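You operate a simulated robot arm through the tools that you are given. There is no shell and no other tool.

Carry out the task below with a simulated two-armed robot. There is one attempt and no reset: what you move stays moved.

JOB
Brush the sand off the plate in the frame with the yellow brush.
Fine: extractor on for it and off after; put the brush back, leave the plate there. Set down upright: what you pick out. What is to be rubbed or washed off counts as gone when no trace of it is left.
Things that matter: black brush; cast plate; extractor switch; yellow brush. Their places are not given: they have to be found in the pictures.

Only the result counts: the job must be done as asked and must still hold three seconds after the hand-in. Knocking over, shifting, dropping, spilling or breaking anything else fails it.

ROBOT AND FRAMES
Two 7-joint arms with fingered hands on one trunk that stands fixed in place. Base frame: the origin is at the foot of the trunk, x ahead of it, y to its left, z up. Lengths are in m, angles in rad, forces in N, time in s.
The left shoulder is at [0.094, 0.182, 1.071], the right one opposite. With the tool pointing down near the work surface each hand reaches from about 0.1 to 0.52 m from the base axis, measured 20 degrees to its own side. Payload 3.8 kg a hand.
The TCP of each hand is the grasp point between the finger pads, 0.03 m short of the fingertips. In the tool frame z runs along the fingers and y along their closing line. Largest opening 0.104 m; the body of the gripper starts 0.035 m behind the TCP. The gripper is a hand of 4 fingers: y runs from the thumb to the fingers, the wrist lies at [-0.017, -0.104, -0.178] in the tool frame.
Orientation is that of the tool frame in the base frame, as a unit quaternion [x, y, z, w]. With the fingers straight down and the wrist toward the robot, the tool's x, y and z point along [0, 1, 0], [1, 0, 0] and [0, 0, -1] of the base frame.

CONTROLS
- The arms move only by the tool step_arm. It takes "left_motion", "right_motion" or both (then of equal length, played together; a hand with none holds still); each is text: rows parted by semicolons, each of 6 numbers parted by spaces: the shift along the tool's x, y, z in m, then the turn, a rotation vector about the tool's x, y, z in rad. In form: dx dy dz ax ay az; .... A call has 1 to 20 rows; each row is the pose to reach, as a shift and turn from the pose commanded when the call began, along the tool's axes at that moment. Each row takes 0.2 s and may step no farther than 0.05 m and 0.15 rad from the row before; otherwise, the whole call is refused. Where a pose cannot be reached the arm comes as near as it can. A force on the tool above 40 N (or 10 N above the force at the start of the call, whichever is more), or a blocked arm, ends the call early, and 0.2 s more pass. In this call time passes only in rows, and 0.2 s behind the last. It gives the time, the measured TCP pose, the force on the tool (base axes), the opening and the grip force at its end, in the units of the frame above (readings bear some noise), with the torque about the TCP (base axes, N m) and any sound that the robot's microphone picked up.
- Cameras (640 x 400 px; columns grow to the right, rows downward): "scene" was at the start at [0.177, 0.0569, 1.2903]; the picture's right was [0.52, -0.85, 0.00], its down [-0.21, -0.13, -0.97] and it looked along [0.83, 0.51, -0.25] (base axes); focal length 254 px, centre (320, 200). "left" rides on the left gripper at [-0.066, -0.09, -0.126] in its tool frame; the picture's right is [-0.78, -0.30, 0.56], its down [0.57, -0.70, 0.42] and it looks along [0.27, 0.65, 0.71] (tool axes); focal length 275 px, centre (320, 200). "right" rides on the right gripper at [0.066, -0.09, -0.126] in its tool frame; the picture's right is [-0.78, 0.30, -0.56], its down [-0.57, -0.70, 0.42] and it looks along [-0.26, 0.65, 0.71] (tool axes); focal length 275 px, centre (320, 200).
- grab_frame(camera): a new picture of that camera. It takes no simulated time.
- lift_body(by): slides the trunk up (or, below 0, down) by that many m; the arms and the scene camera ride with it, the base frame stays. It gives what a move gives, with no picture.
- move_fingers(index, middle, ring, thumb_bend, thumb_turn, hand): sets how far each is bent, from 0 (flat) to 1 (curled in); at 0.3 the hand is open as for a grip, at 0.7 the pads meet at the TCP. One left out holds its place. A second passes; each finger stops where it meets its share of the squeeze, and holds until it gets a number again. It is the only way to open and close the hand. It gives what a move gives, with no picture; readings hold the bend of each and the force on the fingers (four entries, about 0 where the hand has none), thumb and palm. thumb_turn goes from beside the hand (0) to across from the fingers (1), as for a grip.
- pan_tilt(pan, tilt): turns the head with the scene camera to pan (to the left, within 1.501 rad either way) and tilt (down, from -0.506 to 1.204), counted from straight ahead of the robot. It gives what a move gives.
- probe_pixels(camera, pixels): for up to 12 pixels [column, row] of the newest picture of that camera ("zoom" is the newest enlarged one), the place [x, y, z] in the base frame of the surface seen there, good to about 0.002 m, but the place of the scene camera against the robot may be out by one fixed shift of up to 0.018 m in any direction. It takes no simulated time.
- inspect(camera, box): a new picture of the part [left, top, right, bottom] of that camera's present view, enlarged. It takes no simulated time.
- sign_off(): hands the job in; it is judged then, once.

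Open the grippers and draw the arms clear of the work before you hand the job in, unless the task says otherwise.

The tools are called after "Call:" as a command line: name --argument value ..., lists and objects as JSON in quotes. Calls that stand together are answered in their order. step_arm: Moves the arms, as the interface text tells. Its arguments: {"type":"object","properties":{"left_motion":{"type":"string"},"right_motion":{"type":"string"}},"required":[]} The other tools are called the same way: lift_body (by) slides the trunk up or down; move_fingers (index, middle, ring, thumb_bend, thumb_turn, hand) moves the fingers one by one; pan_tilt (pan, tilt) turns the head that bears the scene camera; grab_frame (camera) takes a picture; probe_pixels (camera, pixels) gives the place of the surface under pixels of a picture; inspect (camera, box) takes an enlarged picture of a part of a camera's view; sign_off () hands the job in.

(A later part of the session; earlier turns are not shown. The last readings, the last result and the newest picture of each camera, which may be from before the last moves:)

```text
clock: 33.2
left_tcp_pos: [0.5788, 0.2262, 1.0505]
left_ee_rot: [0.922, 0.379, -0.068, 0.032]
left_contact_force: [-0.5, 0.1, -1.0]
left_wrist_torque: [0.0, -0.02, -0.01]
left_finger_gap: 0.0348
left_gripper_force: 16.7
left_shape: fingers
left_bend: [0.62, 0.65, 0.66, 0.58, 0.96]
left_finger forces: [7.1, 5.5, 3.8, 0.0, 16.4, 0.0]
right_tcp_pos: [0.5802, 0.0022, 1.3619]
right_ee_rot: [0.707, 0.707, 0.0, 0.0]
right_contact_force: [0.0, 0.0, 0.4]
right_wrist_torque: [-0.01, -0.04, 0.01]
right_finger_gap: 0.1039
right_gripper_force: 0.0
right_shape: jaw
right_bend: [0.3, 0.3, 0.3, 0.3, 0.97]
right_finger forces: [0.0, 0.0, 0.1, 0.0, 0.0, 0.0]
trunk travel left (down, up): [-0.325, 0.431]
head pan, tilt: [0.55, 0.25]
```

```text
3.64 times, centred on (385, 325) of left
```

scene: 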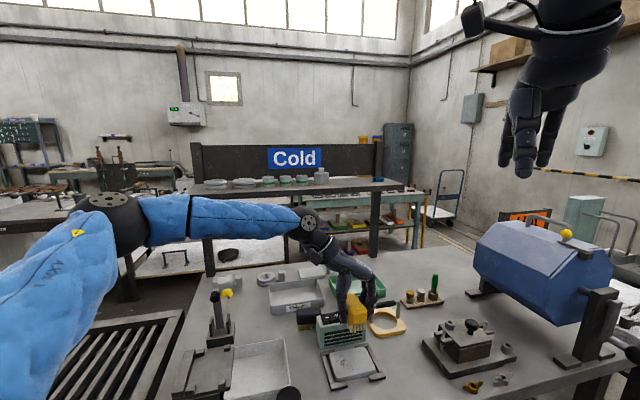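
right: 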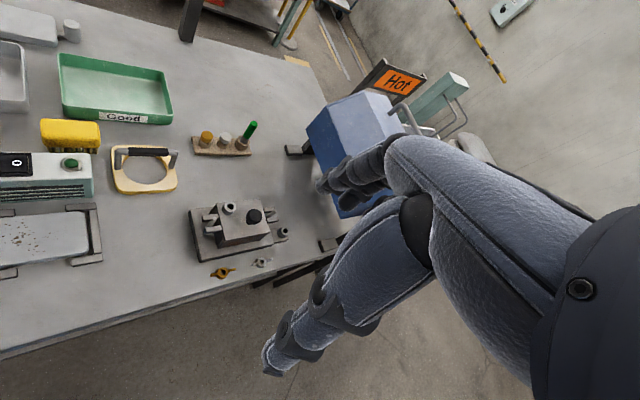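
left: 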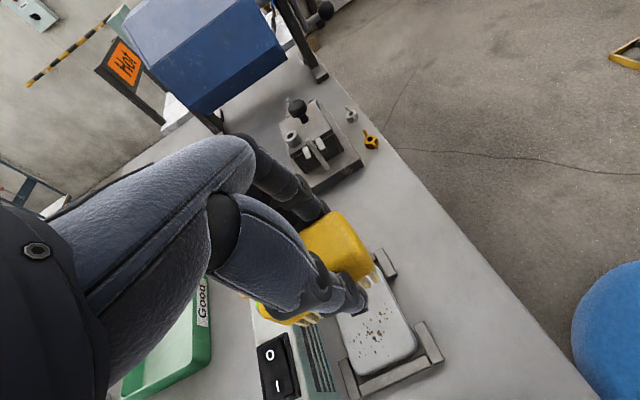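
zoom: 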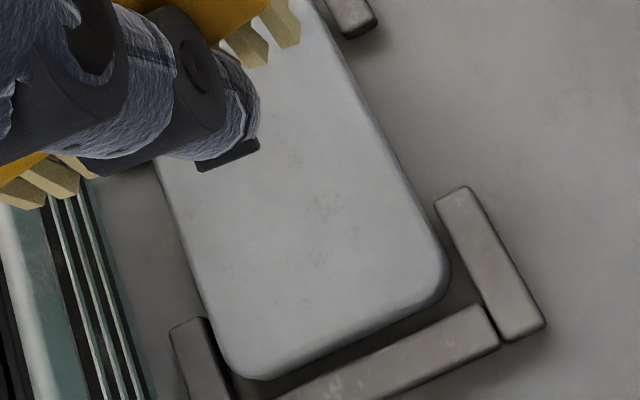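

Only mottled metal seems left, but I do one more set of strokes over the sanded area, closer to the extractor side as well, to be certain.

Call:
step_arm --left_motion "0.012 0.005 0.04 0 0 0; 0.024 0.01 0.08 0 0 0; 0.034 0.014 0.112 0 0 0; 0.038 0.016 0.1267 0 0 0; 0.0377 -0.004 0.1266 0 0 0; 0.0375 -0.024 0.1264 0 0 0; 0.0372 -0.039 0.1263 0 0 0; 0.0375 -0.019 0.1265 0 0 0; 0.0378 0.001 0.1266 0 0 0; 0.0381 0.021 0.1267 0 0 0; 0.0383 0.041 0.1269 0 0 0; 0.0381 0.021 0.1267 0 0 0; 0.0378 0.001 0.1266 0 0 0; 0.0375 -0.019 0.1265 0 0 0; 0.0372 -0.039 0.1263 0 0 0; 0.0194 -0.0388 0.129 0 0 0; 0.0197 -0.0188 0.1292 0 0 0; 0.02 0.0012 0.1293 0 0 0; 0.0203 0.0212 0.1294 0 0 0; 0.0205 0.0412 0.1296 0 0 0"

Call:
inspect --camera "scene" --box '[310, 290, 410, 390]'

```text
clock: 37.4
left_tcp_pos: [0.608, 0.1979, 0.9206]
left_ee_rot: [0.923, 0.378, -0.068, 0.031]
left_contact_force: [-1.1, 0.0, 2.2]
left_wrist_torque: [-0.03, -0.01, -0.01]
left_finger_gap: 0.035
left_gripper_force: 16.2
left_shape: fingers
left_bend: [0.62, 0.65, 0.66, 0.58, 0.96]
left_finger forces: [6.9, 5.4, 3.6, 0.0, 16.5, 0.0]
right_tcp_pos: [0.5815, -0.0, 1.3632]
right_ee_rot: [0.707, 0.708, 0.0, 0.0]
right_contact_force: [0.8, 0.5, -0.5]
right_wrist_torque: [0.01, 0.02, 0.0]
right_finger_gap: 0.1037
right_gripper_force: 0.0
right_shape: jaw
right_bend: [0.3, 0.3, 0.3, 0.3, 0.97]
right_finger forces: [0.0, 0.0, 0.0, 0.0, 0.0, 0.0]
trunk travel left (down, up): [-0.325, 0.431]
head pan, tilt: [0.55, 0.25]
```

```text
4.00 times, centred on (360, 340) of scene
```

zoom: 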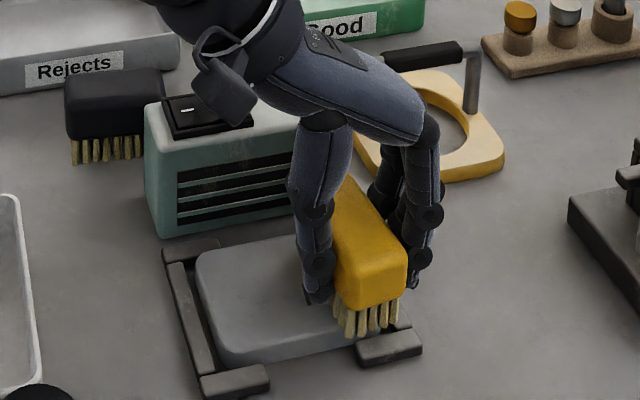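

Now I lift again and compare the plate with the earlier picture.

Call:
step_arm --left_motion "-0.004 0 -0.03 0 0 0; -0.01 0 -0.065 0 0 0; -0.015 -0.02 -0.1 0 0 0; -0.02 -0.04 -0.13 0 0 0"

Call:
inspect --camera "scene" --box '[335, 340, 375, 385]'

Call:
inspect --camera "left" --box '[345, 270, 425, 380]'

Call:
grab_frame --camera "left"

```text
clock: 38.4
left_tcp_pos: [0.5804, 0.2274, 1.0523]
left_ee_rot: [0.923, 0.378, -0.069, 0.032]
left_contact_force: [-0.2, -0.2, -0.8]
left_wrist_torque: [-0.01, -0.01, -0.04]
left_finger_gap: 0.0348
left_gripper_force: 15.8
left_shape: fingers
left_bend: [0.62, 0.65, 0.66, 0.58, 0.96]
left_finger forces: [6.9, 5.2, 3.5, 0.1, 15.7, 0.0]
right_tcp_pos: [0.5817, 0.0, 1.3609]
right_ee_rot: [0.707, 0.708, 0.0, 0.001]
right_contact_force: [-0.2, -0.6, 0.3]
right_wrist_torque: [-0.02, 0.0, -0.02]
right_finger_gap: 0.1034
right_gripper_force: 0.0
right_shape: jaw
right_bend: [0.3, 0.3, 0.3, 0.3, 0.97]
right_finger forces: [0.0, 0.0, 0.0, 0.1, 0.0, 0.0]
trunk travel left (down, up): [-0.325, 0.431]
head pan, tilt: [0.55, 0.25]
```

```text
8.89 times, centred on (355, 362) of scene
```

zoom: 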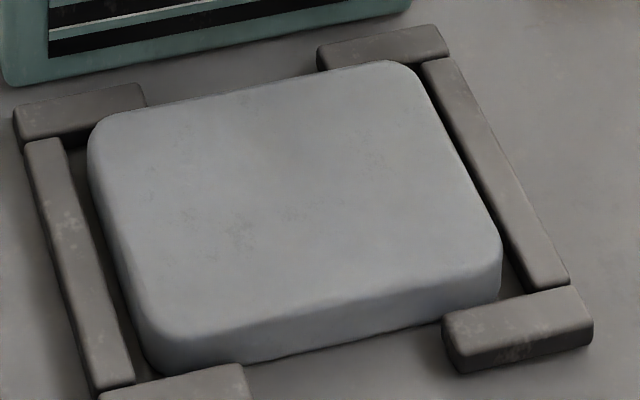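

```text
3.64 times, centred on (385, 325) of left
```

zoom: 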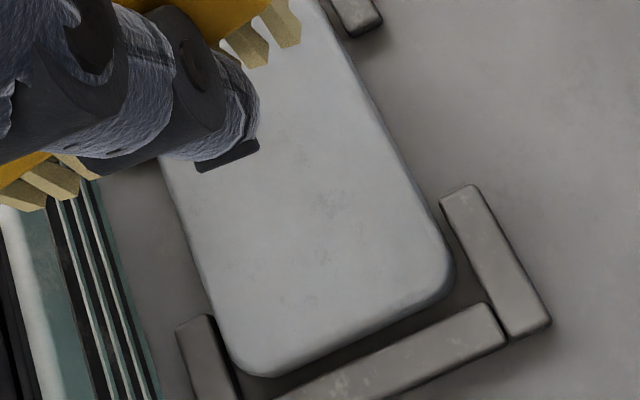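

```text
taken
```

left: 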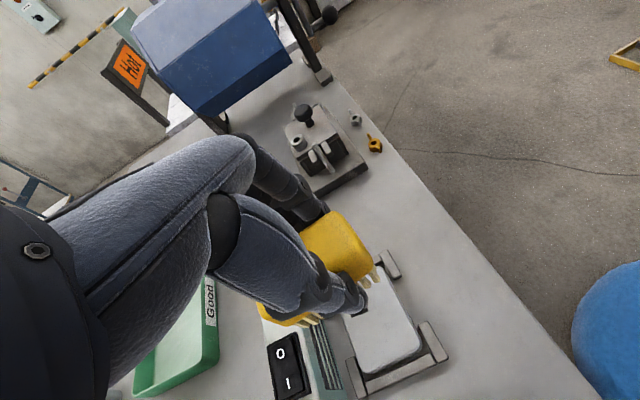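

No change between pictures: the marks are the metal's own texture, so the plate is clean. I raise the hand and turn it back (85°, which also undoes the brush's slight twist in the grip).

Call:
step_arm --left_motion "-0.004 0.0002 -0.026 -0.0205 0.0012 -0.1334; -0.008 0.0004 -0.052 -0.041 0.0024 -0.2667; -0.0122 0.0007 -0.0791 -0.0615 0.0036 -0.4001; -0.0122 0.0007 -0.0791 -0.082 0.0048 -0.5335; -0.0122 0.0007 -0.0791 -0.1025 0.006 -0.6668; -0.0122 0.0007 -0.0791 -0.123 0.0073 -0.8002; -0.0122 0.0007 -0.0791 -0.1435 0.0085 -0.9335; -0.0122 0.0007 -0.0791 -0.164 0.0097 -1.0669; -0.0122 0.0007 -0.0791 -0.1845 0.0109 -1.2003; -0.0122 0.0007 -0.0791 -0.205 0.0121 -1.3336; -0.0122 0.0007 -0.0791 -0.2255 0.0133 -1.467"

Call:
grab_frame --camera "left"

Call:
grab_frame --camera "scene"

```text
clock: 40.8
left_tcp_pos: [0.579, 0.2252, 1.1314]
left_ee_rot: [0.423, 0.903, -0.028, 0.07]
left_contact_force: [-1.2, 0.9, -1.7]
left_wrist_torque: [0.02, 0.0, 0.01]
left_finger_gap: 0.035
left_gripper_force: 15.0
left_shape: fingers
left_bend: [0.62, 0.65, 0.66, 0.58, 0.96]
left_finger forces: [6.7, 5.2, 3.5, 0.1, 15.1, 0.1]
right_tcp_pos: [0.5826, -0.0007, 1.3615]
right_ee_rot: [0.707, 0.707, 0.0, 0.0]
right_contact_force: [-0.3, 0.8, 0.1]
right_wrist_torque: [0.02, 0.02, 0.0]
right_finger_gap: 0.1037
right_gripper_force: 0.0
right_shape: jaw
right_bend: [0.3, 0.3, 0.3, 0.3, 0.97]
right_finger forces: [0.1, 0.1, 0.1, 0.0, 0.1, 0.0]
trunk travel left (down, up): [-0.325, 0.431]
head pan, tilt: [0.55, 0.25]
```

```text
taken
```

left: 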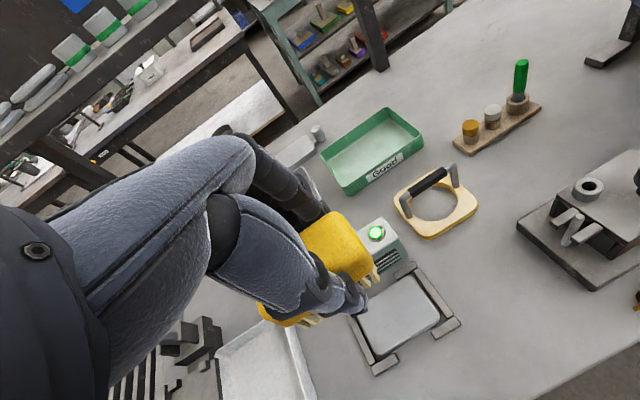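

```text
taken
```

scene: 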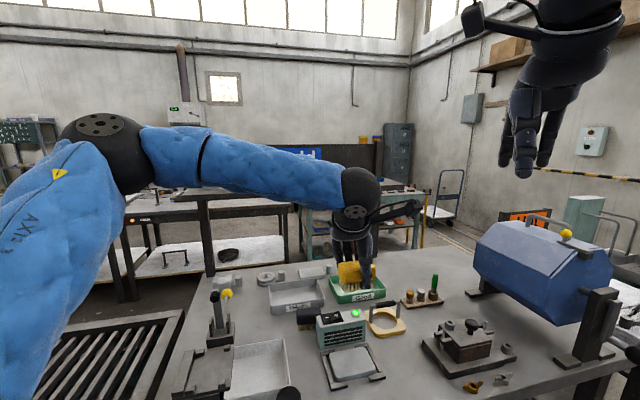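

Lamp still lit. I check the brush's pose in the hand again before carrying it home.

Call:
probe_pixels --camera "left" --pixels '[[337, 214], [366, 262], [372, 272], [345, 258], [310, 235], [290, 320], [268, 318], [378, 275], [262, 307], [330, 220], [370, 250]]'

Call:
step_arm --left_motion "-0.003 0.037 0.01 0 0 0; -0.006 0.074 0.025 0 0 0; -0.009 0.111 0.045 0 0 0; -0.012 0.148 0.07 0 0 0; -0.0155 0.1836 0.0964 0 0 0"

Call:
grab_frame --camera "left"

Call:
grab_frame --camera "scene"

```text
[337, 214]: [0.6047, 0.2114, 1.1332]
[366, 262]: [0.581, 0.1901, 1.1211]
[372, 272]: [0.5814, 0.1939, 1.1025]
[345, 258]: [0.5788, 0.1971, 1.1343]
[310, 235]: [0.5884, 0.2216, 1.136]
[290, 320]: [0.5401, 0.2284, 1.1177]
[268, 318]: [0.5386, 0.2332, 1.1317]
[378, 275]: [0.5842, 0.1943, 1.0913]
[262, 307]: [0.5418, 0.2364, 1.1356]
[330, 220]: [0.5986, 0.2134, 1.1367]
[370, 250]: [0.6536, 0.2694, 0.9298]
```

```text
clock: 42.0
left_tcp_pos: [0.7228, 0.3296, 1.0439]
left_ee_rot: [0.424, 0.902, -0.026, 0.071]
left_contact_force: [-0.3, -0.2, -0.9]
left_wrist_torque: [-0.02, -0.02, 0.0]
left_finger_gap: 0.0351
left_gripper_force: 14.9
left_shape: fingers
left_bend: [0.62, 0.65, 0.66, 0.58, 0.96]
left_finger forces: [6.7, 4.9, 3.3, 0.0, 14.9, 0.0]
left hand out of reach, approached as far as the arm can: row 5
right_tcp_pos: [0.5805, 0.0007, 1.3611]
right_ee_rot: [0.708, 0.707, 0.0, 0.0]
right_contact_force: [-0.5, -0.1, -0.1]
right_wrist_torque: [0.01, -0.02, 0.03]
right_finger_gap: 0.1038
right_gripper_force: 0.1
right_shape: jaw
right_bend: [0.3, 0.3, 0.3, 0.3, 0.97]
right_finger forces: [0.0, 0.1, 0.0, 0.0, 0.0, 0.0]
trunk travel left (down, up): [-0.325, 0.431]
head pan, tilt: [0.55, 0.25]
```

```text
taken
```

left: 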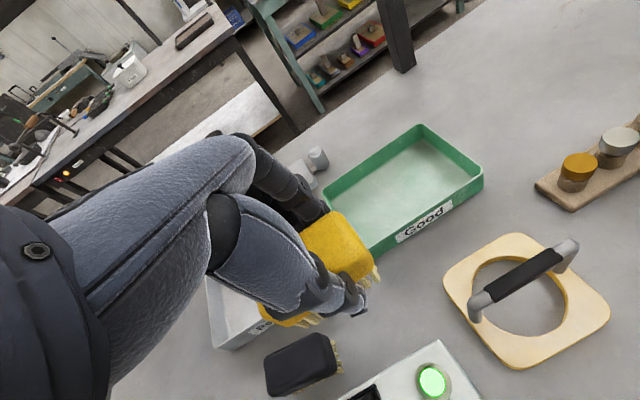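

```text
taken
```

scene: 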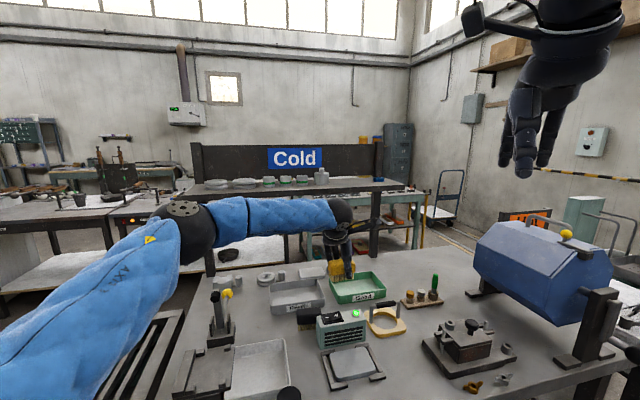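

The brush is now aligned along the home direction, and its offset from the TCP is confirmed. At this trunk height the last bit is out of reach, so I lower the trunk as it was at the grasp.

Call:
lift_body --by -0.07

Call:
grab_frame --camera "left"

Call:
inspect --camera "scene" --box '[270, 180, 430, 340]'

```text
clock: 43.1
left_tcp_pos: [0.7212, 0.3276, 0.9732]
left_ee_rot: [0.424, 0.902, -0.028, 0.071]
left_contact_force: [-1.0, -0.2, -0.2]
left_wrist_torque: [0.01, -0.05, 0.01]
left_finger_gap: 0.0349
left_gripper_force: 15.5
left_shape: fingers
left_bend: [0.62, 0.65, 0.66, 0.58, 0.96]
left_finger forces: [6.6, 5.0, 3.4, 0.0, 14.9, 0.0]
right_tcp_pos: [0.5801, 0.0018, 1.2925]
right_ee_rot: [0.707, 0.707, 0.001, 0.001]
right_contact_force: [0.7, -0.7, -0.2]
right_wrist_torque: [0.03, 0.01, 0.01]
right_finger_gap: 0.1035
right_gripper_force: 0.0
right_shape: jaw
right_bend: [0.3, 0.3, 0.3, 0.3, 0.97]
right_finger forces: [0.0, 0.0, 0.0, 0.1, 0.0, 0.0]
trunk travel left (down, up): [-0.255, 0.501]
head pan, tilt: [0.55, 0.25]
```

```text
taken
```

left: 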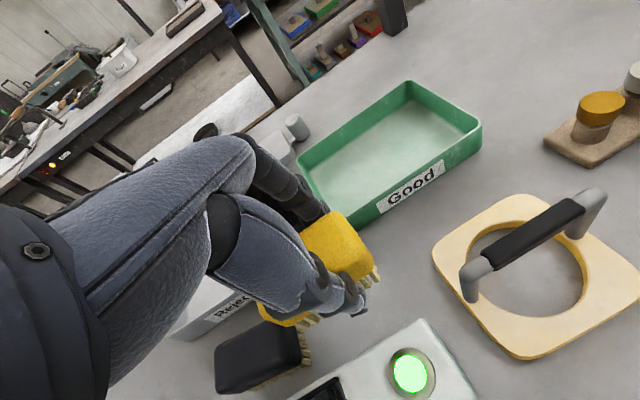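

```text
2.50 times, centred on (350, 260) of scene
```

zoom: 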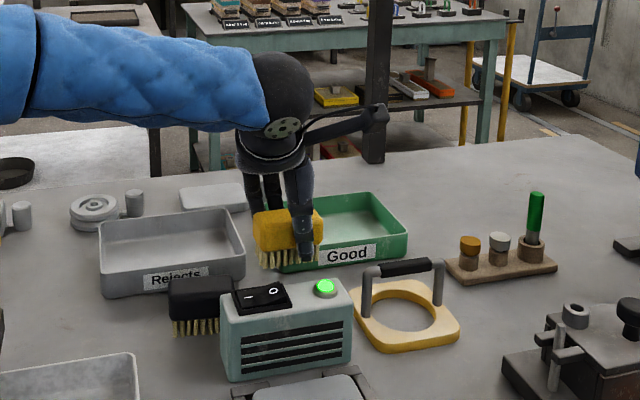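

Now I move to above the home spot and partially down (TCP (0.739,0.320,0.950)).

Call:
step_arm --left_motion "-0.005 0.003 0.007 0 0 0; -0.01 0.006 0.014 0 0 0; -0.0143 0.009 0.0205 0 0 0; -0.0138 0.009 0.0255 0 0 0"

Call:
grab_frame --camera "left"

```text
clock: 44.1
left_tcp_pos: [0.739, 0.3191, 0.9496]
left_ee_rot: [0.424, 0.903, -0.028, 0.07]
left_contact_force: [0.2, 0.1, -1.6]
left_wrist_torque: [-0.01, 0.02, 0.02]
left_finger_gap: 0.0349
left_gripper_force: 15.1
left_shape: fingers
left_bend: [0.62, 0.65, 0.66, 0.58, 0.96]
left_finger forces: [6.5, 5.0, 3.2, 0.0, 14.9, 0.0]
right_tcp_pos: [0.5808, 0.0002, 1.2916]
right_ee_rot: [0.707, 0.707, 0.0, 0.0]
right_contact_force: [-0.1, 0.9, -0.7]
right_wrist_torque: [-0.01, 0.02, 0.0]
right_finger_gap: 0.1039
right_gripper_force: 0.0
right_shape: jaw
right_bend: [0.3, 0.3, 0.3, 0.3, 0.97]
right_finger forces: [0.0, 0.0, 0.1, 0.0, 0.1, 0.1]
trunk travel left (down, up): [-0.255, 0.501]
head pan, tilt: [0.55, 0.25]
```

```text
taken
```

left: 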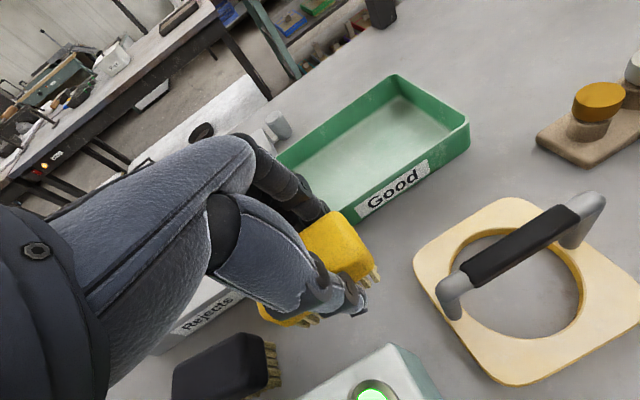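

On target. I descend the last 4.3 cm gently until the bristles touch the table.

Call:
step_arm --left_motion "0.0015 0 0.01 0 0 0; 0.003 0 0.02 0 0 0; 0.0045 -0.0002 0.03 0 0 0; 0.0058 -0.0003 0.038 0 0 0; 0.0063 -0.0004 0.0415 0 0 0; 0.0066 -0.0004 0.0435 0 0 0"

Call:
inspect --camera "scene" --box '[270, 200, 410, 330]'

Call:
grab_frame --camera "left"

```text
clock: 45.5
left_tcp_pos: [0.734, 0.3232, 0.9066]
left_ee_rot: [0.426, 0.902, -0.027, 0.071]
left_contact_force: [0.6, 0.1, -0.5]
left_wrist_torque: [0.01, 0.0, -0.02]
left_finger_gap: 0.0346
left_gripper_force: 14.4
left_shape: fingers
left_bend: [0.62, 0.65, 0.66, 0.58, 0.96]
left_finger forces: [6.6, 5.0, 3.3, 0.0, 14.8, 0.0]
left hand out of reach, approached as far as the arm can: row 5, 6
right_tcp_pos: [0.5819, 0.0001, 1.2923]
right_ee_rot: [0.708, 0.707, 0.0, 0.0]
right_contact_force: [0.1, 0.1, 0.0]
right_wrist_torque: [0.01, -0.02, -0.02]
right_finger_gap: 0.1039
right_gripper_force: 0.0
right_shape: jaw
right_bend: [0.3, 0.3, 0.3, 0.3, 0.97]
right_finger forces: [0.0, 0.1, 0.0, 0.1, 0.0, 0.1]
trunk travel left (down, up): [-0.255, 0.501]
head pan, tilt: [0.55, 0.25]
```

```text
3.08 times, centred on (340, 265) of scene
```

zoom: 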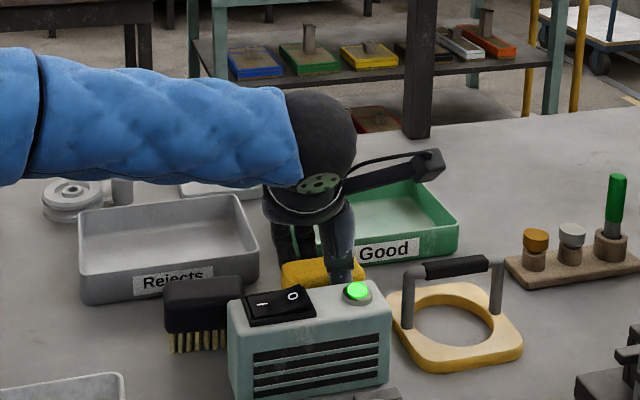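

```text
taken
```

left: 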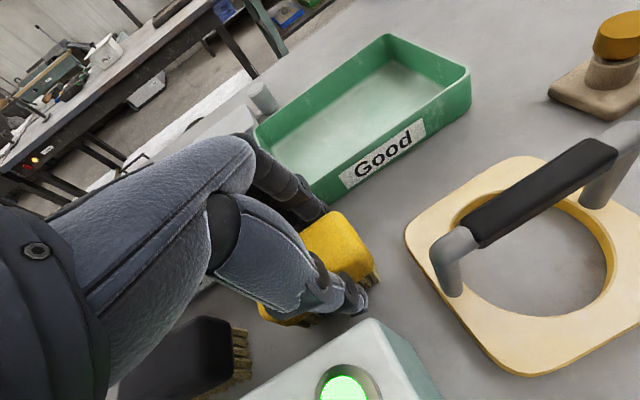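

Reach falls short by 6 mm at this trunk height. I raise the hand 3.5 cm, lower the trunk 3 cm (shoulder level as at the grasp), then finish.

Call:
step_arm --left_motion "-0.0027 0.0002 -0.0173 0 0 0; -0.0053 0.0003 -0.0346 0 0 0"

Call:
lift_body --by -0.03

```text
clock: 46.1
left_tcp_pos: [0.7357, 0.3213, 0.9401]
left_ee_rot: [0.425, 0.902, -0.027, 0.071]
left_contact_force: [0.4, -0.5, -0.9]
left_wrist_torque: [0.01, 0.0, 0.01]
left_finger_gap: 0.035
left_gripper_force: 15.0
left_shape: fingers
left_bend: [0.62, 0.65, 0.66, 0.58, 0.96]
left_finger forces: [6.6, 5.0, 3.4, 0.0, 14.8, 0.0]
right_tcp_pos: [0.5814, -0.0002, 1.2913]
right_ee_rot: [0.707, 0.707, 0.0, 0.001]
right_contact_force: [0.6, -1.2, 0.6]
right_wrist_torque: [-0.01, 0.0, 0.0]
right_finger_gap: 0.1036
right_gripper_force: 0.1
right_shape: jaw
right_bend: [0.3, 0.3, 0.3, 0.3, 0.97]
right_finger forces: [0.0, 0.0, 0.0, 0.0, 0.0, 0.0]
trunk travel left (down, up): [-0.255, 0.501]
head pan, tilt: [0.55, 0.25]
```

```text
clock: 46.9
left_tcp_pos: [0.7338, 0.3219, 0.9121]
left_ee_rot: [0.424, 0.902, -0.027, 0.07]
left_contact_force: [0.3, 0.7, 0.2]
left_wrist_torque: [-0.02, -0.04, -0.01]
left_finger_gap: 0.0351
left_gripper_force: 14.5
left_shape: fingers
left_bend: [0.62, 0.65, 0.66, 0.58, 0.96]
left_finger forces: [6.5, 5.1, 3.3, 0.0, 14.9, 0.0]
right_tcp_pos: [0.5799, 0.0008, 1.2615]
right_ee_rot: [0.706, 0.708, 0.001, 0.0]
right_contact_force: [-0.1, -0.1, 0.4]
right_wrist_torque: [0.02, 0.01, -0.01]
right_finger_gap: 0.1039
right_gripper_force: 0.0
right_shape: jaw
right_bend: [0.3, 0.3, 0.3, 0.3, 0.97]
right_finger forces: [0.0, 0.1, 0.0, 0.1, 0.0, 0.0]
trunk travel left (down, up): [-0.225, 0.531]
head pan, tilt: [0.55, 0.25]
```

Now 5 mm above the table; I shift onto the home spot and lower to contact.

Call:
step_arm --left_motion "-0.0048 0.0031 0.0008 0 0 0; -0.0042 0.0031 0.0045 0 0 0; -0.0038 0.0031 0.0077 0 0 0"

Call:
grab_frame --camera "left"

Call:
inspect --camera "scene" --box '[290, 200, 410, 310]'

```text
clock: 47.7
left_tcp_pos: [0.7416, 0.3203, 0.9046]
left_ee_rot: [0.424, 0.903, -0.027, 0.07]
left_contact_force: [0.0, 0.1, -0.5]
left_wrist_torque: [-0.03, -0.03, 0.01]
left_finger_gap: 0.0348
left_gripper_force: 15.0
left_shape: fingers
left_bend: [0.62, 0.65, 0.66, 0.58, 0.96]
left_finger forces: [6.6, 5.0, 3.4, 0.0, 14.8, 0.0]
right_tcp_pos: [0.5821, 0.0002, 1.2614]
right_ee_rot: [0.707, 0.707, 0.0, 0.0]
right_contact_force: [0.0, -0.8, 0.5]
right_wrist_torque: [0.04, -0.01, 0.03]
right_finger_gap: 0.1035
right_gripper_force: 0.1
right_shape: jaw
right_bend: [0.3, 0.3, 0.3, 0.3, 0.97]
right_finger forces: [0.0, 0.0, 0.0, 0.1, 0.1, 0.0]
trunk travel left (down, up): [-0.225, 0.531]
head pan, tilt: [0.55, 0.25]
```

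```text
taken
```

left: 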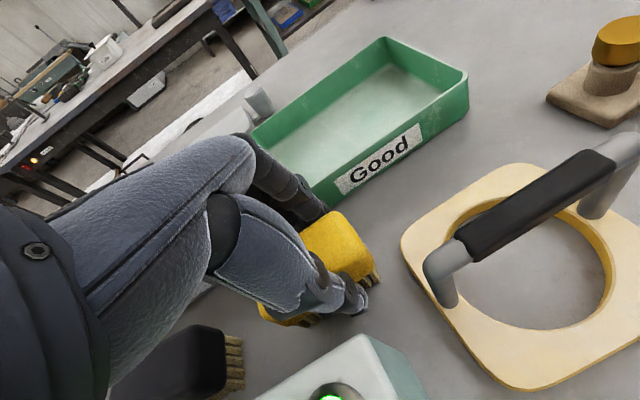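

```text
3.64 times, centred on (350, 255) of scene
```

zoom: 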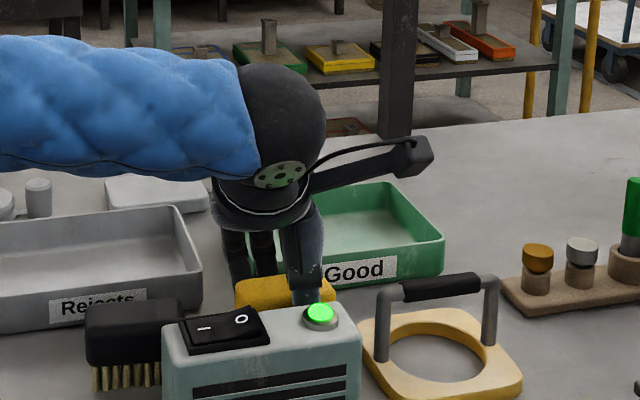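

No table contact yet (force ≈ 0), position matches the original picture. I lower in 1 mm steps.

Call:
step_arm --left_motion "0.0002 0 0.001 0 0 0; 0.0003 0 0.002 0 0 0; 0.0005 0 0.003 0 0 0"

```text
clock: 48.5
left_tcp_pos: [0.7417, 0.3204, 0.904]
left_ee_rot: [0.425, 0.902, -0.027, 0.072]
left_contact_force: [0.7, 1.0, 10.7]
left_wrist_torque: [0.03, -0.04, -0.03]
left_finger_gap: 0.035
left_gripper_force: 17.3
left_shape: fingers
left_bend: [0.62, 0.65, 0.66, 0.58, 0.96]
left_finger forces: [7.5, 5.5, 4.1, 0.1, 15.5, 0.1]
right_tcp_pos: [0.5806, -0.0006, 1.2622]
right_ee_rot: [0.708, 0.706, 0.0, 0.0]
right_contact_force: [0.5, 0.3, 1.0]
right_wrist_torque: [0.0, -0.04, -0.01]
right_finger_gap: 0.1035
right_gripper_force: 0.0
right_shape: jaw
right_bend: [0.3, 0.3, 0.3, 0.3, 0.97]
right_finger forces: [0.0, 0.0, 0.0, 0.0, 0.1, 0.0]
trunk travel left (down, up): [-0.225, 0.531]
head pan, tilt: [0.55, 0.25]
```

The bristles are on the table (10.7 N). I relieve the pressure by 1.5 mm and open the fingers gently.

Call:
step_arm --left_motion "-0.0002 0 -0.0015 0 0 0"

Call:
move_fingers --hand "left" --index 0.55 --middle 0.57 --ring 0.57 --thumb_bend 0.52

Call:
move_fingers --hand "left" --index 0.5 --middle 0.5 --ring 0.5 --thumb_bend 0.47

Call:
grab_frame --camera "left"

Call:
inspect --camera "scene" --box '[290, 200, 410, 310]'

Call:
inspect --camera "left" --box '[230, 170, 430, 360]'

```text
clock: 48.9
left_tcp_pos: [0.7402, 0.3209, 0.9024]
left_ee_rot: [0.423, 0.903, -0.026, 0.07]
left_contact_force: [3.4, 1.9, 10.6]
left_wrist_torque: [-0.02, -0.11, -0.01]
left_finger_gap: 0.0348
left_gripper_force: 16.7
left_shape: fingers
left_bend: [0.62, 0.65, 0.66, 0.58, 0.96]
left_finger forces: [7.9, 6.0, 4.5, 0.1, 15.2, 0.0]
right_tcp_pos: [0.5812, 0.0007, 1.2622]
right_ee_rot: [0.707, 0.707, 0.0, 0.0]
right_contact_force: [-0.1, -0.5, -0.1]
right_wrist_torque: [-0.01, 0.03, -0.01]
right_finger_gap: 0.1038
right_gripper_force: 0.0
right_shape: jaw
right_bend: [0.3, 0.3, 0.3, 0.3, 0.97]
right_finger forces: [0.0, 0.0, 0.1, 0.0, 0.0, 0.0]
trunk travel left (down, up): [-0.225, 0.531]
head pan, tilt: [0.55, 0.25]
```

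```text
clock: 49.9
left_tcp_pos: [0.7402, 0.3205, 0.9027]
left_ee_rot: [0.424, 0.902, -0.027, 0.07]
left_contact_force: [0.7, -0.7, 0.0]
left_wrist_torque: [0.01, 0.03, 0.02]
left_finger_gap: 0.0446
left_gripper_force: 0.1
left_shape: fingers
left_bend: [0.55, 0.56, 0.56, 0.52, 0.97]
left_finger forces: [0.1, 0.1, 0.1, 0.0, 0.3, 0.1]
right_tcp_pos: [0.5813, 0.0005, 1.2621]
right_ee_rot: [0.707, 0.707, -0.001, 0.0]
right_contact_force: [0.5, 0.1, -0.7]
right_wrist_torque: [0.0, -0.04, -0.01]
right_finger_gap: 0.1036
right_gripper_force: 0.1
right_shape: jaw
right_bend: [0.3, 0.3, 0.3, 0.3, 0.97]
right_finger forces: [0.0, 0.1, 0.0, 0.0, 0.0, 0.1]
trunk travel left (down, up): [-0.225, 0.531]
head pan, tilt: [0.55, 0.25]
```

```text
clock: 50.9
left_tcp_pos: [0.7413, 0.3203, 0.9019]
left_ee_rot: [0.424, 0.903, -0.027, 0.07]
left_contact_force: [0.3, 0.0, -0.3]
left_wrist_torque: [0.0, 0.01, 0.05]
left_finger_gap: 0.057
left_gripper_force: 0.5
left_shape: fingers
left_bend: [0.5, 0.51, 0.5, 0.47, 0.97]
left_finger forces: [0.0, 0.7, 0.0, 0.0, 0.0, 0.0]
right_tcp_pos: [0.5814, 0.001, 1.2624]
right_ee_rot: [0.707, 0.707, 0.0, 0.0]
right_contact_force: [0.0, -0.2, 0.0]
right_wrist_torque: [0.04, -0.02, 0.02]
right_finger_gap: 0.1039
right_gripper_force: 0.1
right_shape: jaw
right_bend: [0.3, 0.3, 0.3, 0.3, 0.97]
right_finger forces: [0.0, 0.1, 0.0, 0.0, 0.0, 0.0]
trunk travel left (down, up): [-0.225, 0.531]
head pan, tilt: [0.55, 0.25]
```

```text
taken
```

left: 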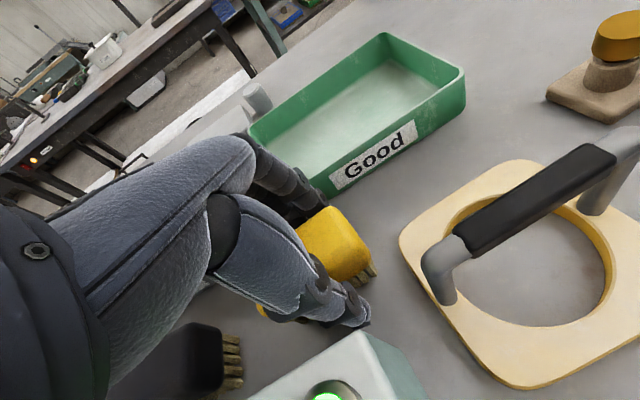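

```text
3.64 times, centred on (350, 255) of scene
```

zoom: 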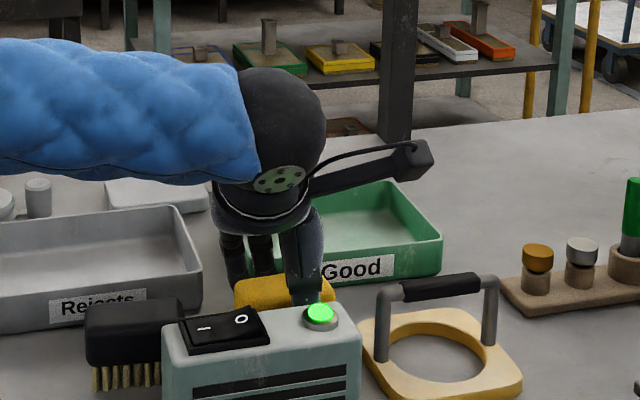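

```text
2.11 times, centred on (330, 265) of left
```

zoom: 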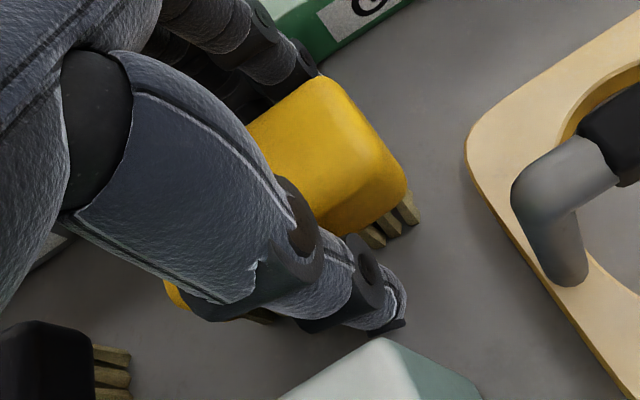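

The middle finger reads 0.7 N, probably touching the green tray's side. I draw the fingers in slightly before lifting.

Call:
move_fingers --hand "left" --index 0.54 --middle 0.55 --ring 0.55

Call:
step_arm --left_motion "-0.0015 0 -0.01 0 0 0; -0.003 0 -0.02 0 0 0; -0.006 0 -0.04 0 0 0; -0.009 -0.002 -0.06 0 0 0; -0.012 -0.005 -0.08 0 0 0"

Call:
grab_frame --camera "left"

Call:
inspect --camera "scene" --box '[290, 200, 410, 310]'

```text
clock: 51.9
left_tcp_pos: [0.741, 0.3212, 0.9026]
left_ee_rot: [0.424, 0.903, -0.027, 0.07]
left_contact_force: [0.6, -1.0, 1.0]
left_wrist_torque: [0.0, 0.02, 0.0]
left_finger_gap: 0.0529
left_gripper_force: 0.1
left_shape: fingers
left_bend: [0.54, 0.55, 0.55, 0.47, 0.97]
left_finger forces: [0.1, 0.1, 0.0, 0.0, 0.0, 0.0]
right_tcp_pos: [0.5812, 0.0007, 1.2618]
right_ee_rot: [0.707, 0.707, 0.0, 0.0]
right_contact_force: [0.4, -0.3, -0.8]
right_wrist_torque: [0.01, 0.0, -0.04]
right_finger_gap: 0.1036
right_gripper_force: 0.0
right_shape: jaw
right_bend: [0.3, 0.3, 0.3, 0.3, 0.97]
right_finger forces: [0.0, 0.1, 0.0, 0.0, 0.0, 0.0]
trunk travel left (down, up): [-0.225, 0.531]
head pan, tilt: [0.55, 0.25]
```

```text
clock: 53.1
left_tcp_pos: [0.7341, 0.3166, 0.9831]
left_ee_rot: [0.424, 0.902, -0.027, 0.071]
left_contact_force: [-0.3, 0.6, 0.0]
left_wrist_torque: [0.01, -0.02, 0.02]
left_finger_gap: 0.0523
left_gripper_force: 0.0
left_shape: fingers
left_bend: [0.54, 0.55, 0.55, 0.47, 0.97]
left_finger forces: [0.0, 0.0, 0.0, 0.0, 0.0, 0.1]
right_tcp_pos: [0.5815, 0.0011, 1.2615]
right_ee_rot: [0.707, 0.707, 0.0, 0.0]
right_contact_force: [0.5, -0.1, 0.0]
right_wrist_torque: [0.01, -0.03, 0.0]
right_finger_gap: 0.1035
right_gripper_force: 0.0
right_shape: jaw
right_bend: [0.3, 0.3, 0.3, 0.3, 0.97]
right_finger forces: [0.0, 0.0, 0.0, 0.1, 0.1, 0.0]
trunk travel left (down, up): [-0.225, 0.531]
head pan, tilt: [0.55, 0.25]
```

```text
taken
```

left: 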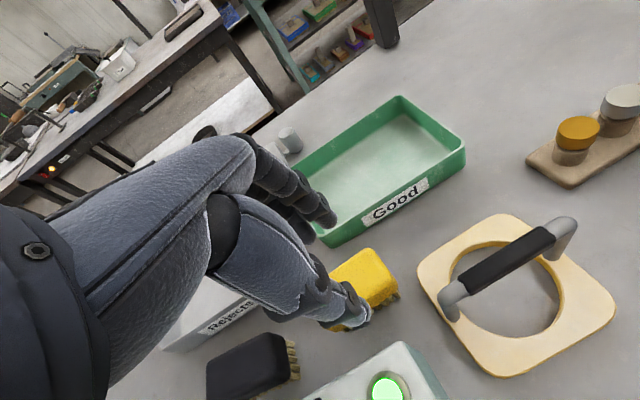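

```text
3.64 times, centred on (350, 255) of scene
```

zoom: 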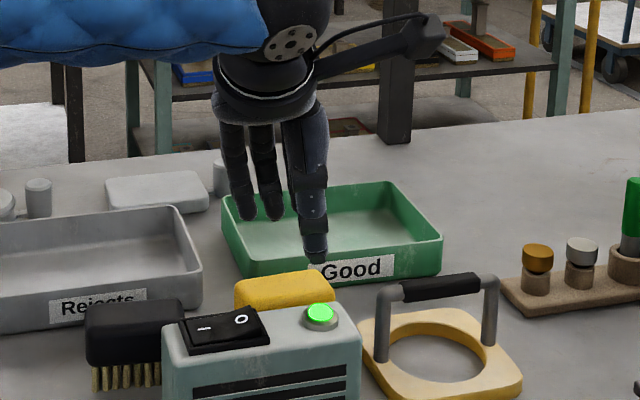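

The brush stands upright at its home spot. I raise and retreat the hand, turning it to the orientation used for the switch.

Call:
step_arm --left_motion "-0.005 0 -0.035 0 0 0; -0.008 0 -0.055 0.021 -0.0012 0.137; 0.01 -0.025 -0.07 0.042 -0.0024 0.275; 0.028 -0.05 -0.08 0.062 -0.0036 0.412; 0.046 -0.07 -0.09 0.083 -0.0048 0.55; 0.0624 -0.0914 -0.1013 0.104 -0.006 0.687"

Call:
grab_frame --camera "left"

Call:
inspect --camera "scene" --box '[260, 200, 420, 340]'

```text
clock: 54.5
left_tcp_pos: [0.6156, 0.3166, 1.0752]
left_ee_rot: [0.707, 0.703, -0.048, 0.056]
left_contact_force: [-0.3, 0.4, 0.6]
left_wrist_torque: [-0.04, 0.01, -0.02]
left_finger_gap: 0.0522
left_gripper_force: 0.1
left_shape: fingers
left_bend: [0.54, 0.55, 0.55, 0.47, 0.97]
left_finger forces: [0.0, 0.0, 0.1, 0.0, 0.0, 0.0]
right_tcp_pos: [0.5812, 0.0016, 1.263]
right_ee_rot: [0.707, 0.707, 0.0, -0.001]
right_contact_force: [-0.1, 0.3, 0.1]
right_wrist_torque: [-0.01, 0.02, 0.01]
right_finger_gap: 0.1039
right_gripper_force: 0.0
right_shape: jaw
right_bend: [0.3, 0.3, 0.3, 0.3, 0.97]
right_finger forces: [0.0, 0.0, 0.0, 0.0, 0.0, 0.0]
trunk travel left (down, up): [-0.225, 0.531]
head pan, tilt: [0.55, 0.25]
```

```text
taken
```

left: 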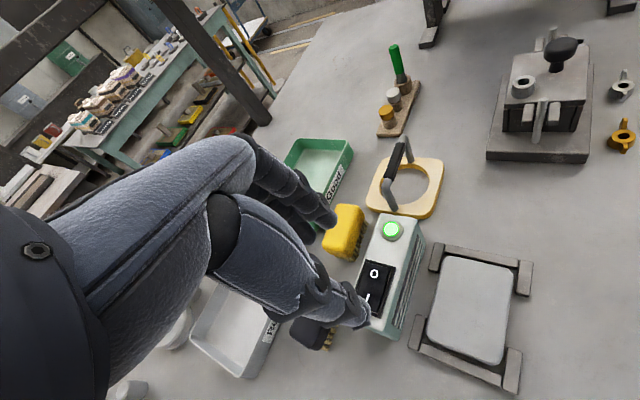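

```text
2.86 times, centred on (340, 270) of scene
```

zoom: 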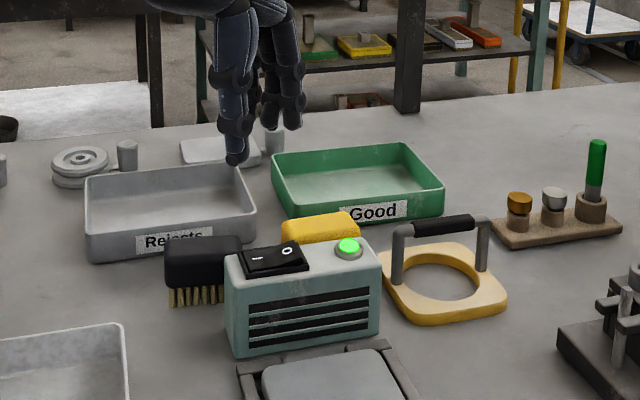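

I level the hand and form the pointing index again as before.

Call:
step_arm --left_motion "0 0 -0.005 0 0.075 0; 0 0 -0.01 0 0.147 0"

Call:
move_fingers --hand "left" --index 0.5 --middle 1 --ring 1 --thumb_bend 0.2 --thumb_turn 1

Call:
move_fingers --hand "left" --thumb_bend 1 --thumb_turn 1

Call:
grab_frame --camera "left"

Call:
inspect --camera "left" --box '[280, 150, 440, 320]'

```text
clock: 55.1
left_tcp_pos: [0.6153, 0.3185, 1.084]
left_ee_rot: [0.708, 0.706, 0.003, 0.005]
left_contact_force: [0.4, -0.7, 0.7]
left_wrist_torque: [0.0, 0.01, -0.02]
left_finger_gap: 0.0526
left_gripper_force: 0.1
left_shape: fingers
left_bend: [0.54, 0.55, 0.55, 0.47, 0.97]
left_finger forces: [0.1, 0.1, 0.0, 0.0, 0.1, 0.0]
right_tcp_pos: [0.5816, 0.0002, 1.262]
right_ee_rot: [0.707, 0.707, 0.0, 0.0]
right_contact_force: [-0.4, -0.4, -0.1]
right_wrist_torque: [-0.04, 0.01, -0.02]
right_finger_gap: 0.1035
right_gripper_force: 0.0
right_shape: jaw
right_bend: [0.3, 0.3, 0.3, 0.3, 0.97]
right_finger forces: [0.0, 0.0, 0.0, 0.1, 0.1, 0.0]
trunk travel left (down, up): [-0.225, 0.531]
head pan, tilt: [0.55, 0.25]
```

```text
clock: 56.1
left_tcp_pos: [0.6174, 0.3187, 1.0832]
left_ee_rot: [0.708, 0.707, 0.003, 0.004]
left_contact_force: [0.3, 0.1, -0.7]
left_wrist_torque: [-0.02, 0.05, 0.0]
left_finger_gap: 0.0872
left_gripper_force: 0.1
left_shape: fingers
left_bend: [0.5, 1.0, 1.0, 0.2, 0.96]
left_finger forces: [0.1, 0.1, 0.0, 0.1, 0.1, 0.1]
right_tcp_pos: [0.5818, 0.0004, 1.2623]
right_ee_rot: [0.707, 0.707, 0.0, -0.001]
right_contact_force: [-1.0, 0.0, 0.2]
right_wrist_torque: [-0.01, 0.03, 0.0]
right_finger_gap: 0.1038
right_gripper_force: 0.0
right_shape: jaw
right_bend: [0.3, 0.3, 0.3, 0.3, 0.97]
right_finger forces: [0.0, 0.0, 0.0, 0.0, 0.0, 0.0]
trunk travel left (down, up): [-0.225, 0.531]
head pan, tilt: [0.55, 0.25]
```

```text
clock: 57.1
left_tcp_pos: [0.6168, 0.3185, 1.0828]
left_ee_rot: [0.708, 0.706, 0.003, 0.005]
left_contact_force: [-0.2, -1.0, -0.9]
left_wrist_torque: [0.0, 0.01, 0.01]
left_finger_gap: 0.0158
left_gripper_force: 0.0
left_shape: fingers
left_bend: [0.45, 1.0, 1.0, 0.93, 1.0]
left_finger forces: [0.0, 0.0, 0.1, 0.0, 0.1, 0.0]
right_tcp_pos: [0.5806, 0.0021, 1.2621]
right_ee_rot: [0.707, 0.707, 0.0, 0.001]
right_contact_force: [-0.2, -0.2, 0.2]
right_wrist_torque: [0.01, -0.01, 0.01]
right_finger_gap: 0.1036
right_gripper_force: 0.1
right_shape: jaw
right_bend: [0.3, 0.3, 0.3, 0.3, 0.97]
right_finger forces: [0.0, 0.0, 0.1, 0.0, 0.0, 0.0]
trunk travel left (down, up): [-0.225, 0.531]
head pan, tilt: [0.55, 0.25]
```

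```text
taken
```

left: 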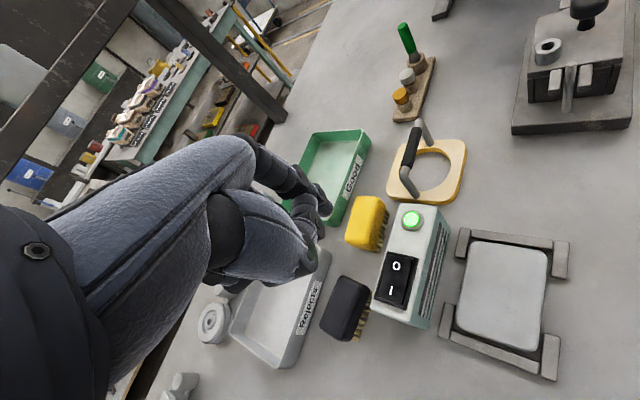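

```text
2.35 times, centred on (360, 235) of left
```

zoom: 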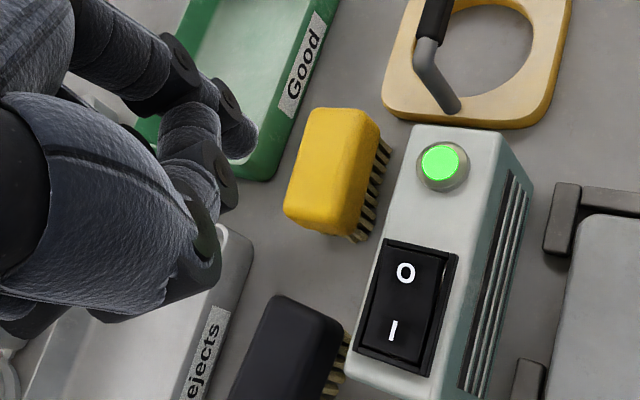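

Pointing hand is ready. I measure the rocker's O end, and the brush's final place compared to its original spot.

Call:
probe_pixels --camera "zoom" --pixels '[[405, 272], [410, 252], [430, 260], [392, 330], [385, 250], [448, 262], [310, 110], [375, 120], [288, 205], [345, 228], [335, 165], [240, 145]]'

Call:
inspect --camera "scene" --box '[240, 240, 440, 365]'

```text
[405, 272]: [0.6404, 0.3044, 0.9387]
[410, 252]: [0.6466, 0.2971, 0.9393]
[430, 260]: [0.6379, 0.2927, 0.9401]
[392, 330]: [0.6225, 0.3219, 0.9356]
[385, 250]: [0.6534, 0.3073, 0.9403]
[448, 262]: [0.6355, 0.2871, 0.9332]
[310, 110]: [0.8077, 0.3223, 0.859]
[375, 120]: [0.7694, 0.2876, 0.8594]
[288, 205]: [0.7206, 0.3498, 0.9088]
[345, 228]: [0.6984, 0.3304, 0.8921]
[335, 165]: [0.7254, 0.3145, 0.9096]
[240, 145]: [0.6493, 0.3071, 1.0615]
```

```text
3.20 times, centred on (340, 302) of scene
```

zoom: 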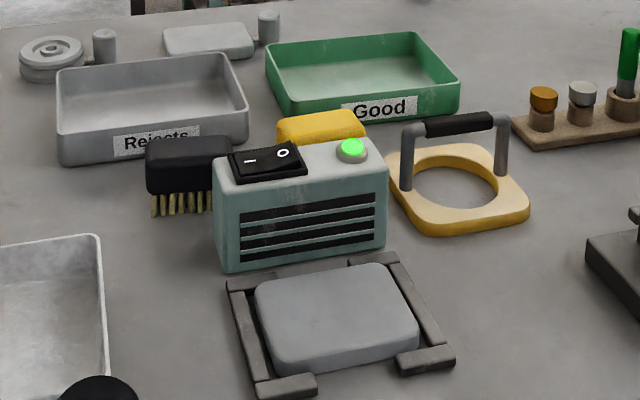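

Brush is home within about 2 mm. The O end is raised at ≈(0.643,0.302,0.939); I bring the index tip to 2 cm above it.

Call:
step_arm --left_motion "-0.0022 -0.0036 0.031 0 0 0; -0.0044 -0.0072 0.062 0 0 0; -0.0065 -0.0108 0.093 0 0 0"

Call:
grab_frame --camera "left"

Call:
inspect --camera "left" --box '[270, 130, 430, 270]'

Call:
inspect --camera "scene" --box '[290, 240, 390, 330]'

```text
clock: 57.9
left_tcp_pos: [0.6066, 0.3121, 0.9902]
left_ee_rot: [0.708, 0.706, 0.003, 0.003]
left_contact_force: [0.1, -0.6, -0.2]
left_wrist_torque: [-0.01, 0.0, -0.03]
left_finger_gap: 0.0155
left_gripper_force: 0.1
left_shape: fingers
left_bend: [0.45, 1.0, 1.0, 0.93, 1.0]
left_finger forces: [0.1, 0.0, 0.0, 0.0, 0.0, 0.0]
right_tcp_pos: [0.5825, 0.0011, 1.2615]
right_ee_rot: [0.707, 0.707, 0.0, 0.0]
right_contact_force: [-0.7, 0.8, 0.4]
right_wrist_torque: [-0.04, 0.0, -0.02]
right_finger_gap: 0.1034
right_gripper_force: 0.0
right_shape: jaw
right_bend: [0.3, 0.3, 0.3, 0.3, 0.97]
right_finger forces: [0.0, 0.0, 0.0, 0.0, 0.0, 0.0]
trunk travel left (down, up): [-0.225, 0.531]
head pan, tilt: [0.55, 0.25]
```

```text
taken
```

left: 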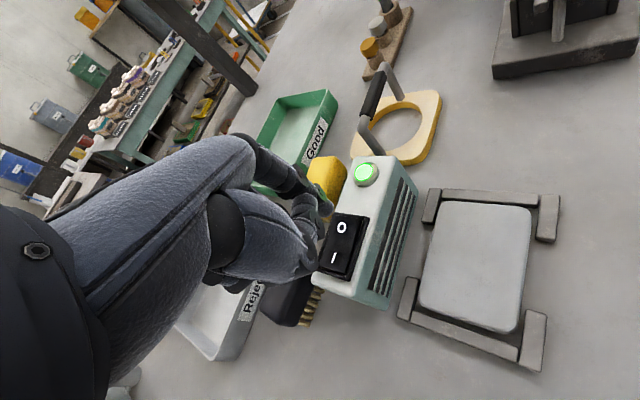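

```text
2.86 times, centred on (350, 200) of left
```

zoom: 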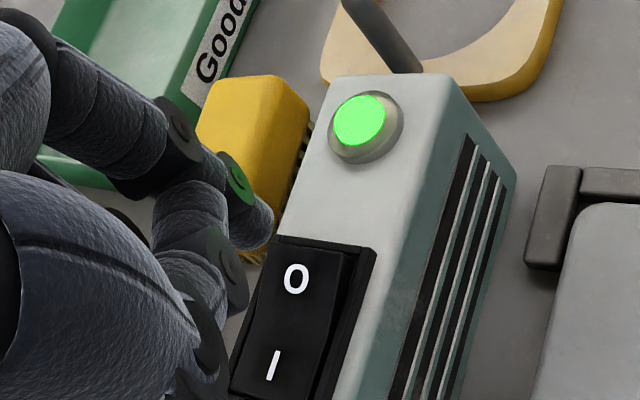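

```text
4.44 times, centred on (340, 285) of scene
```

zoom: 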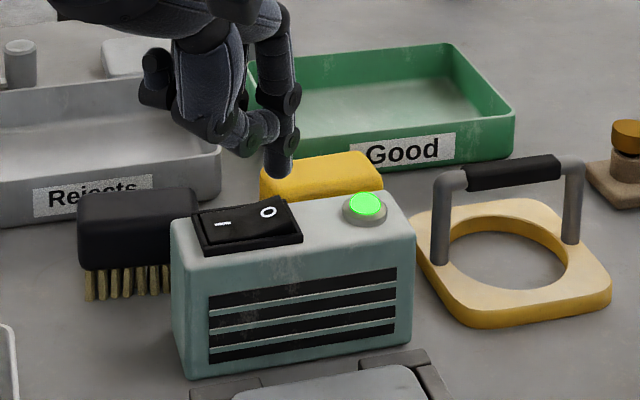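

I verify the tip's place against the O label in this picture.

Call:
probe_pixels --camera "left" --pixels '[[332, 210], [330, 214], [326, 203], [322, 195], [342, 228], [335, 222], [350, 222], [344, 215], [334, 257], [346, 240]]'

```text
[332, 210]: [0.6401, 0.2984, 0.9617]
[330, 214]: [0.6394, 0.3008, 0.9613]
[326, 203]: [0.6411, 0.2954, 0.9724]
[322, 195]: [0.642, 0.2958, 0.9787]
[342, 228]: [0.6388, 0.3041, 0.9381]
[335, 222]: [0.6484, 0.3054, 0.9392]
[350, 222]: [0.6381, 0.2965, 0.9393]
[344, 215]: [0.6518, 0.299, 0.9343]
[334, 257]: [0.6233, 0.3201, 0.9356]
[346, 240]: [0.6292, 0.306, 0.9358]
```

Tip is right over the O. I press down gently as before.

Call:
step_arm --left_motion "-0.001 0.002 0.01 0 0 0; -0.001 0.002 0.015 0 0 0; -0.001 0.002 0.018 0 0 0; -0.001 0.002 0.021 0 0 0; -0.001 0.002 0.024 0 0 0; -0.001 0.002 0.026 0 0 0"

Call:
inspect --camera "scene" --box '[290, 240, 390, 330]'

```text
clock: 59.3
left_tcp_pos: [0.6085, 0.3106, 0.9661]
left_ee_rot: [0.709, 0.706, 0.004, 0.006]
left_contact_force: [-0.6, 0.6, 6.3]
left_wrist_torque: [-0.07, -0.27, 0.03]
left_finger_gap: 0.0159
left_gripper_force: 3.7
left_shape: fingers
left_bend: [0.45, 1.0, 1.0, 0.93, 1.0]
left_finger forces: [6.9, 0.0, 0.1, 0.0, 0.1, 0.0]
right_tcp_pos: [0.5815, -0.0003, 1.2619]
right_ee_rot: [0.707, 0.707, 0.0, 0.0]
right_contact_force: [0.8, -0.1, -0.9]
right_wrist_torque: [0.0, 0.02, -0.01]
right_finger_gap: 0.1037
right_gripper_force: 0.2
right_shape: jaw
right_bend: [0.3, 0.3, 0.3, 0.3, 0.97]
right_finger forces: [0.0, 0.1, 0.0, 0.1, 0.0, 0.0]
trunk travel left (down, up): [-0.225, 0.531]
head pan, tilt: [0.55, 0.25]
```

```text
4.44 times, centred on (340, 285) of scene
```

zoom: 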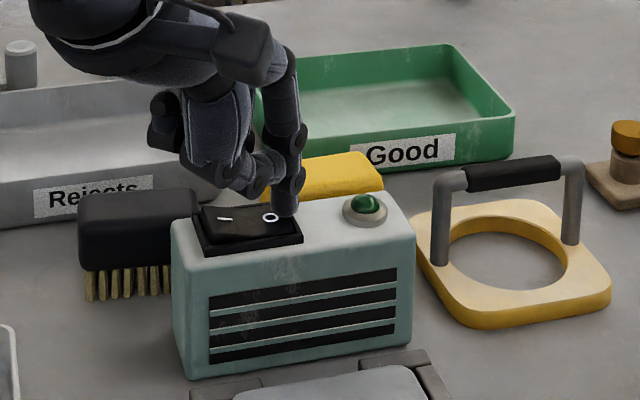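

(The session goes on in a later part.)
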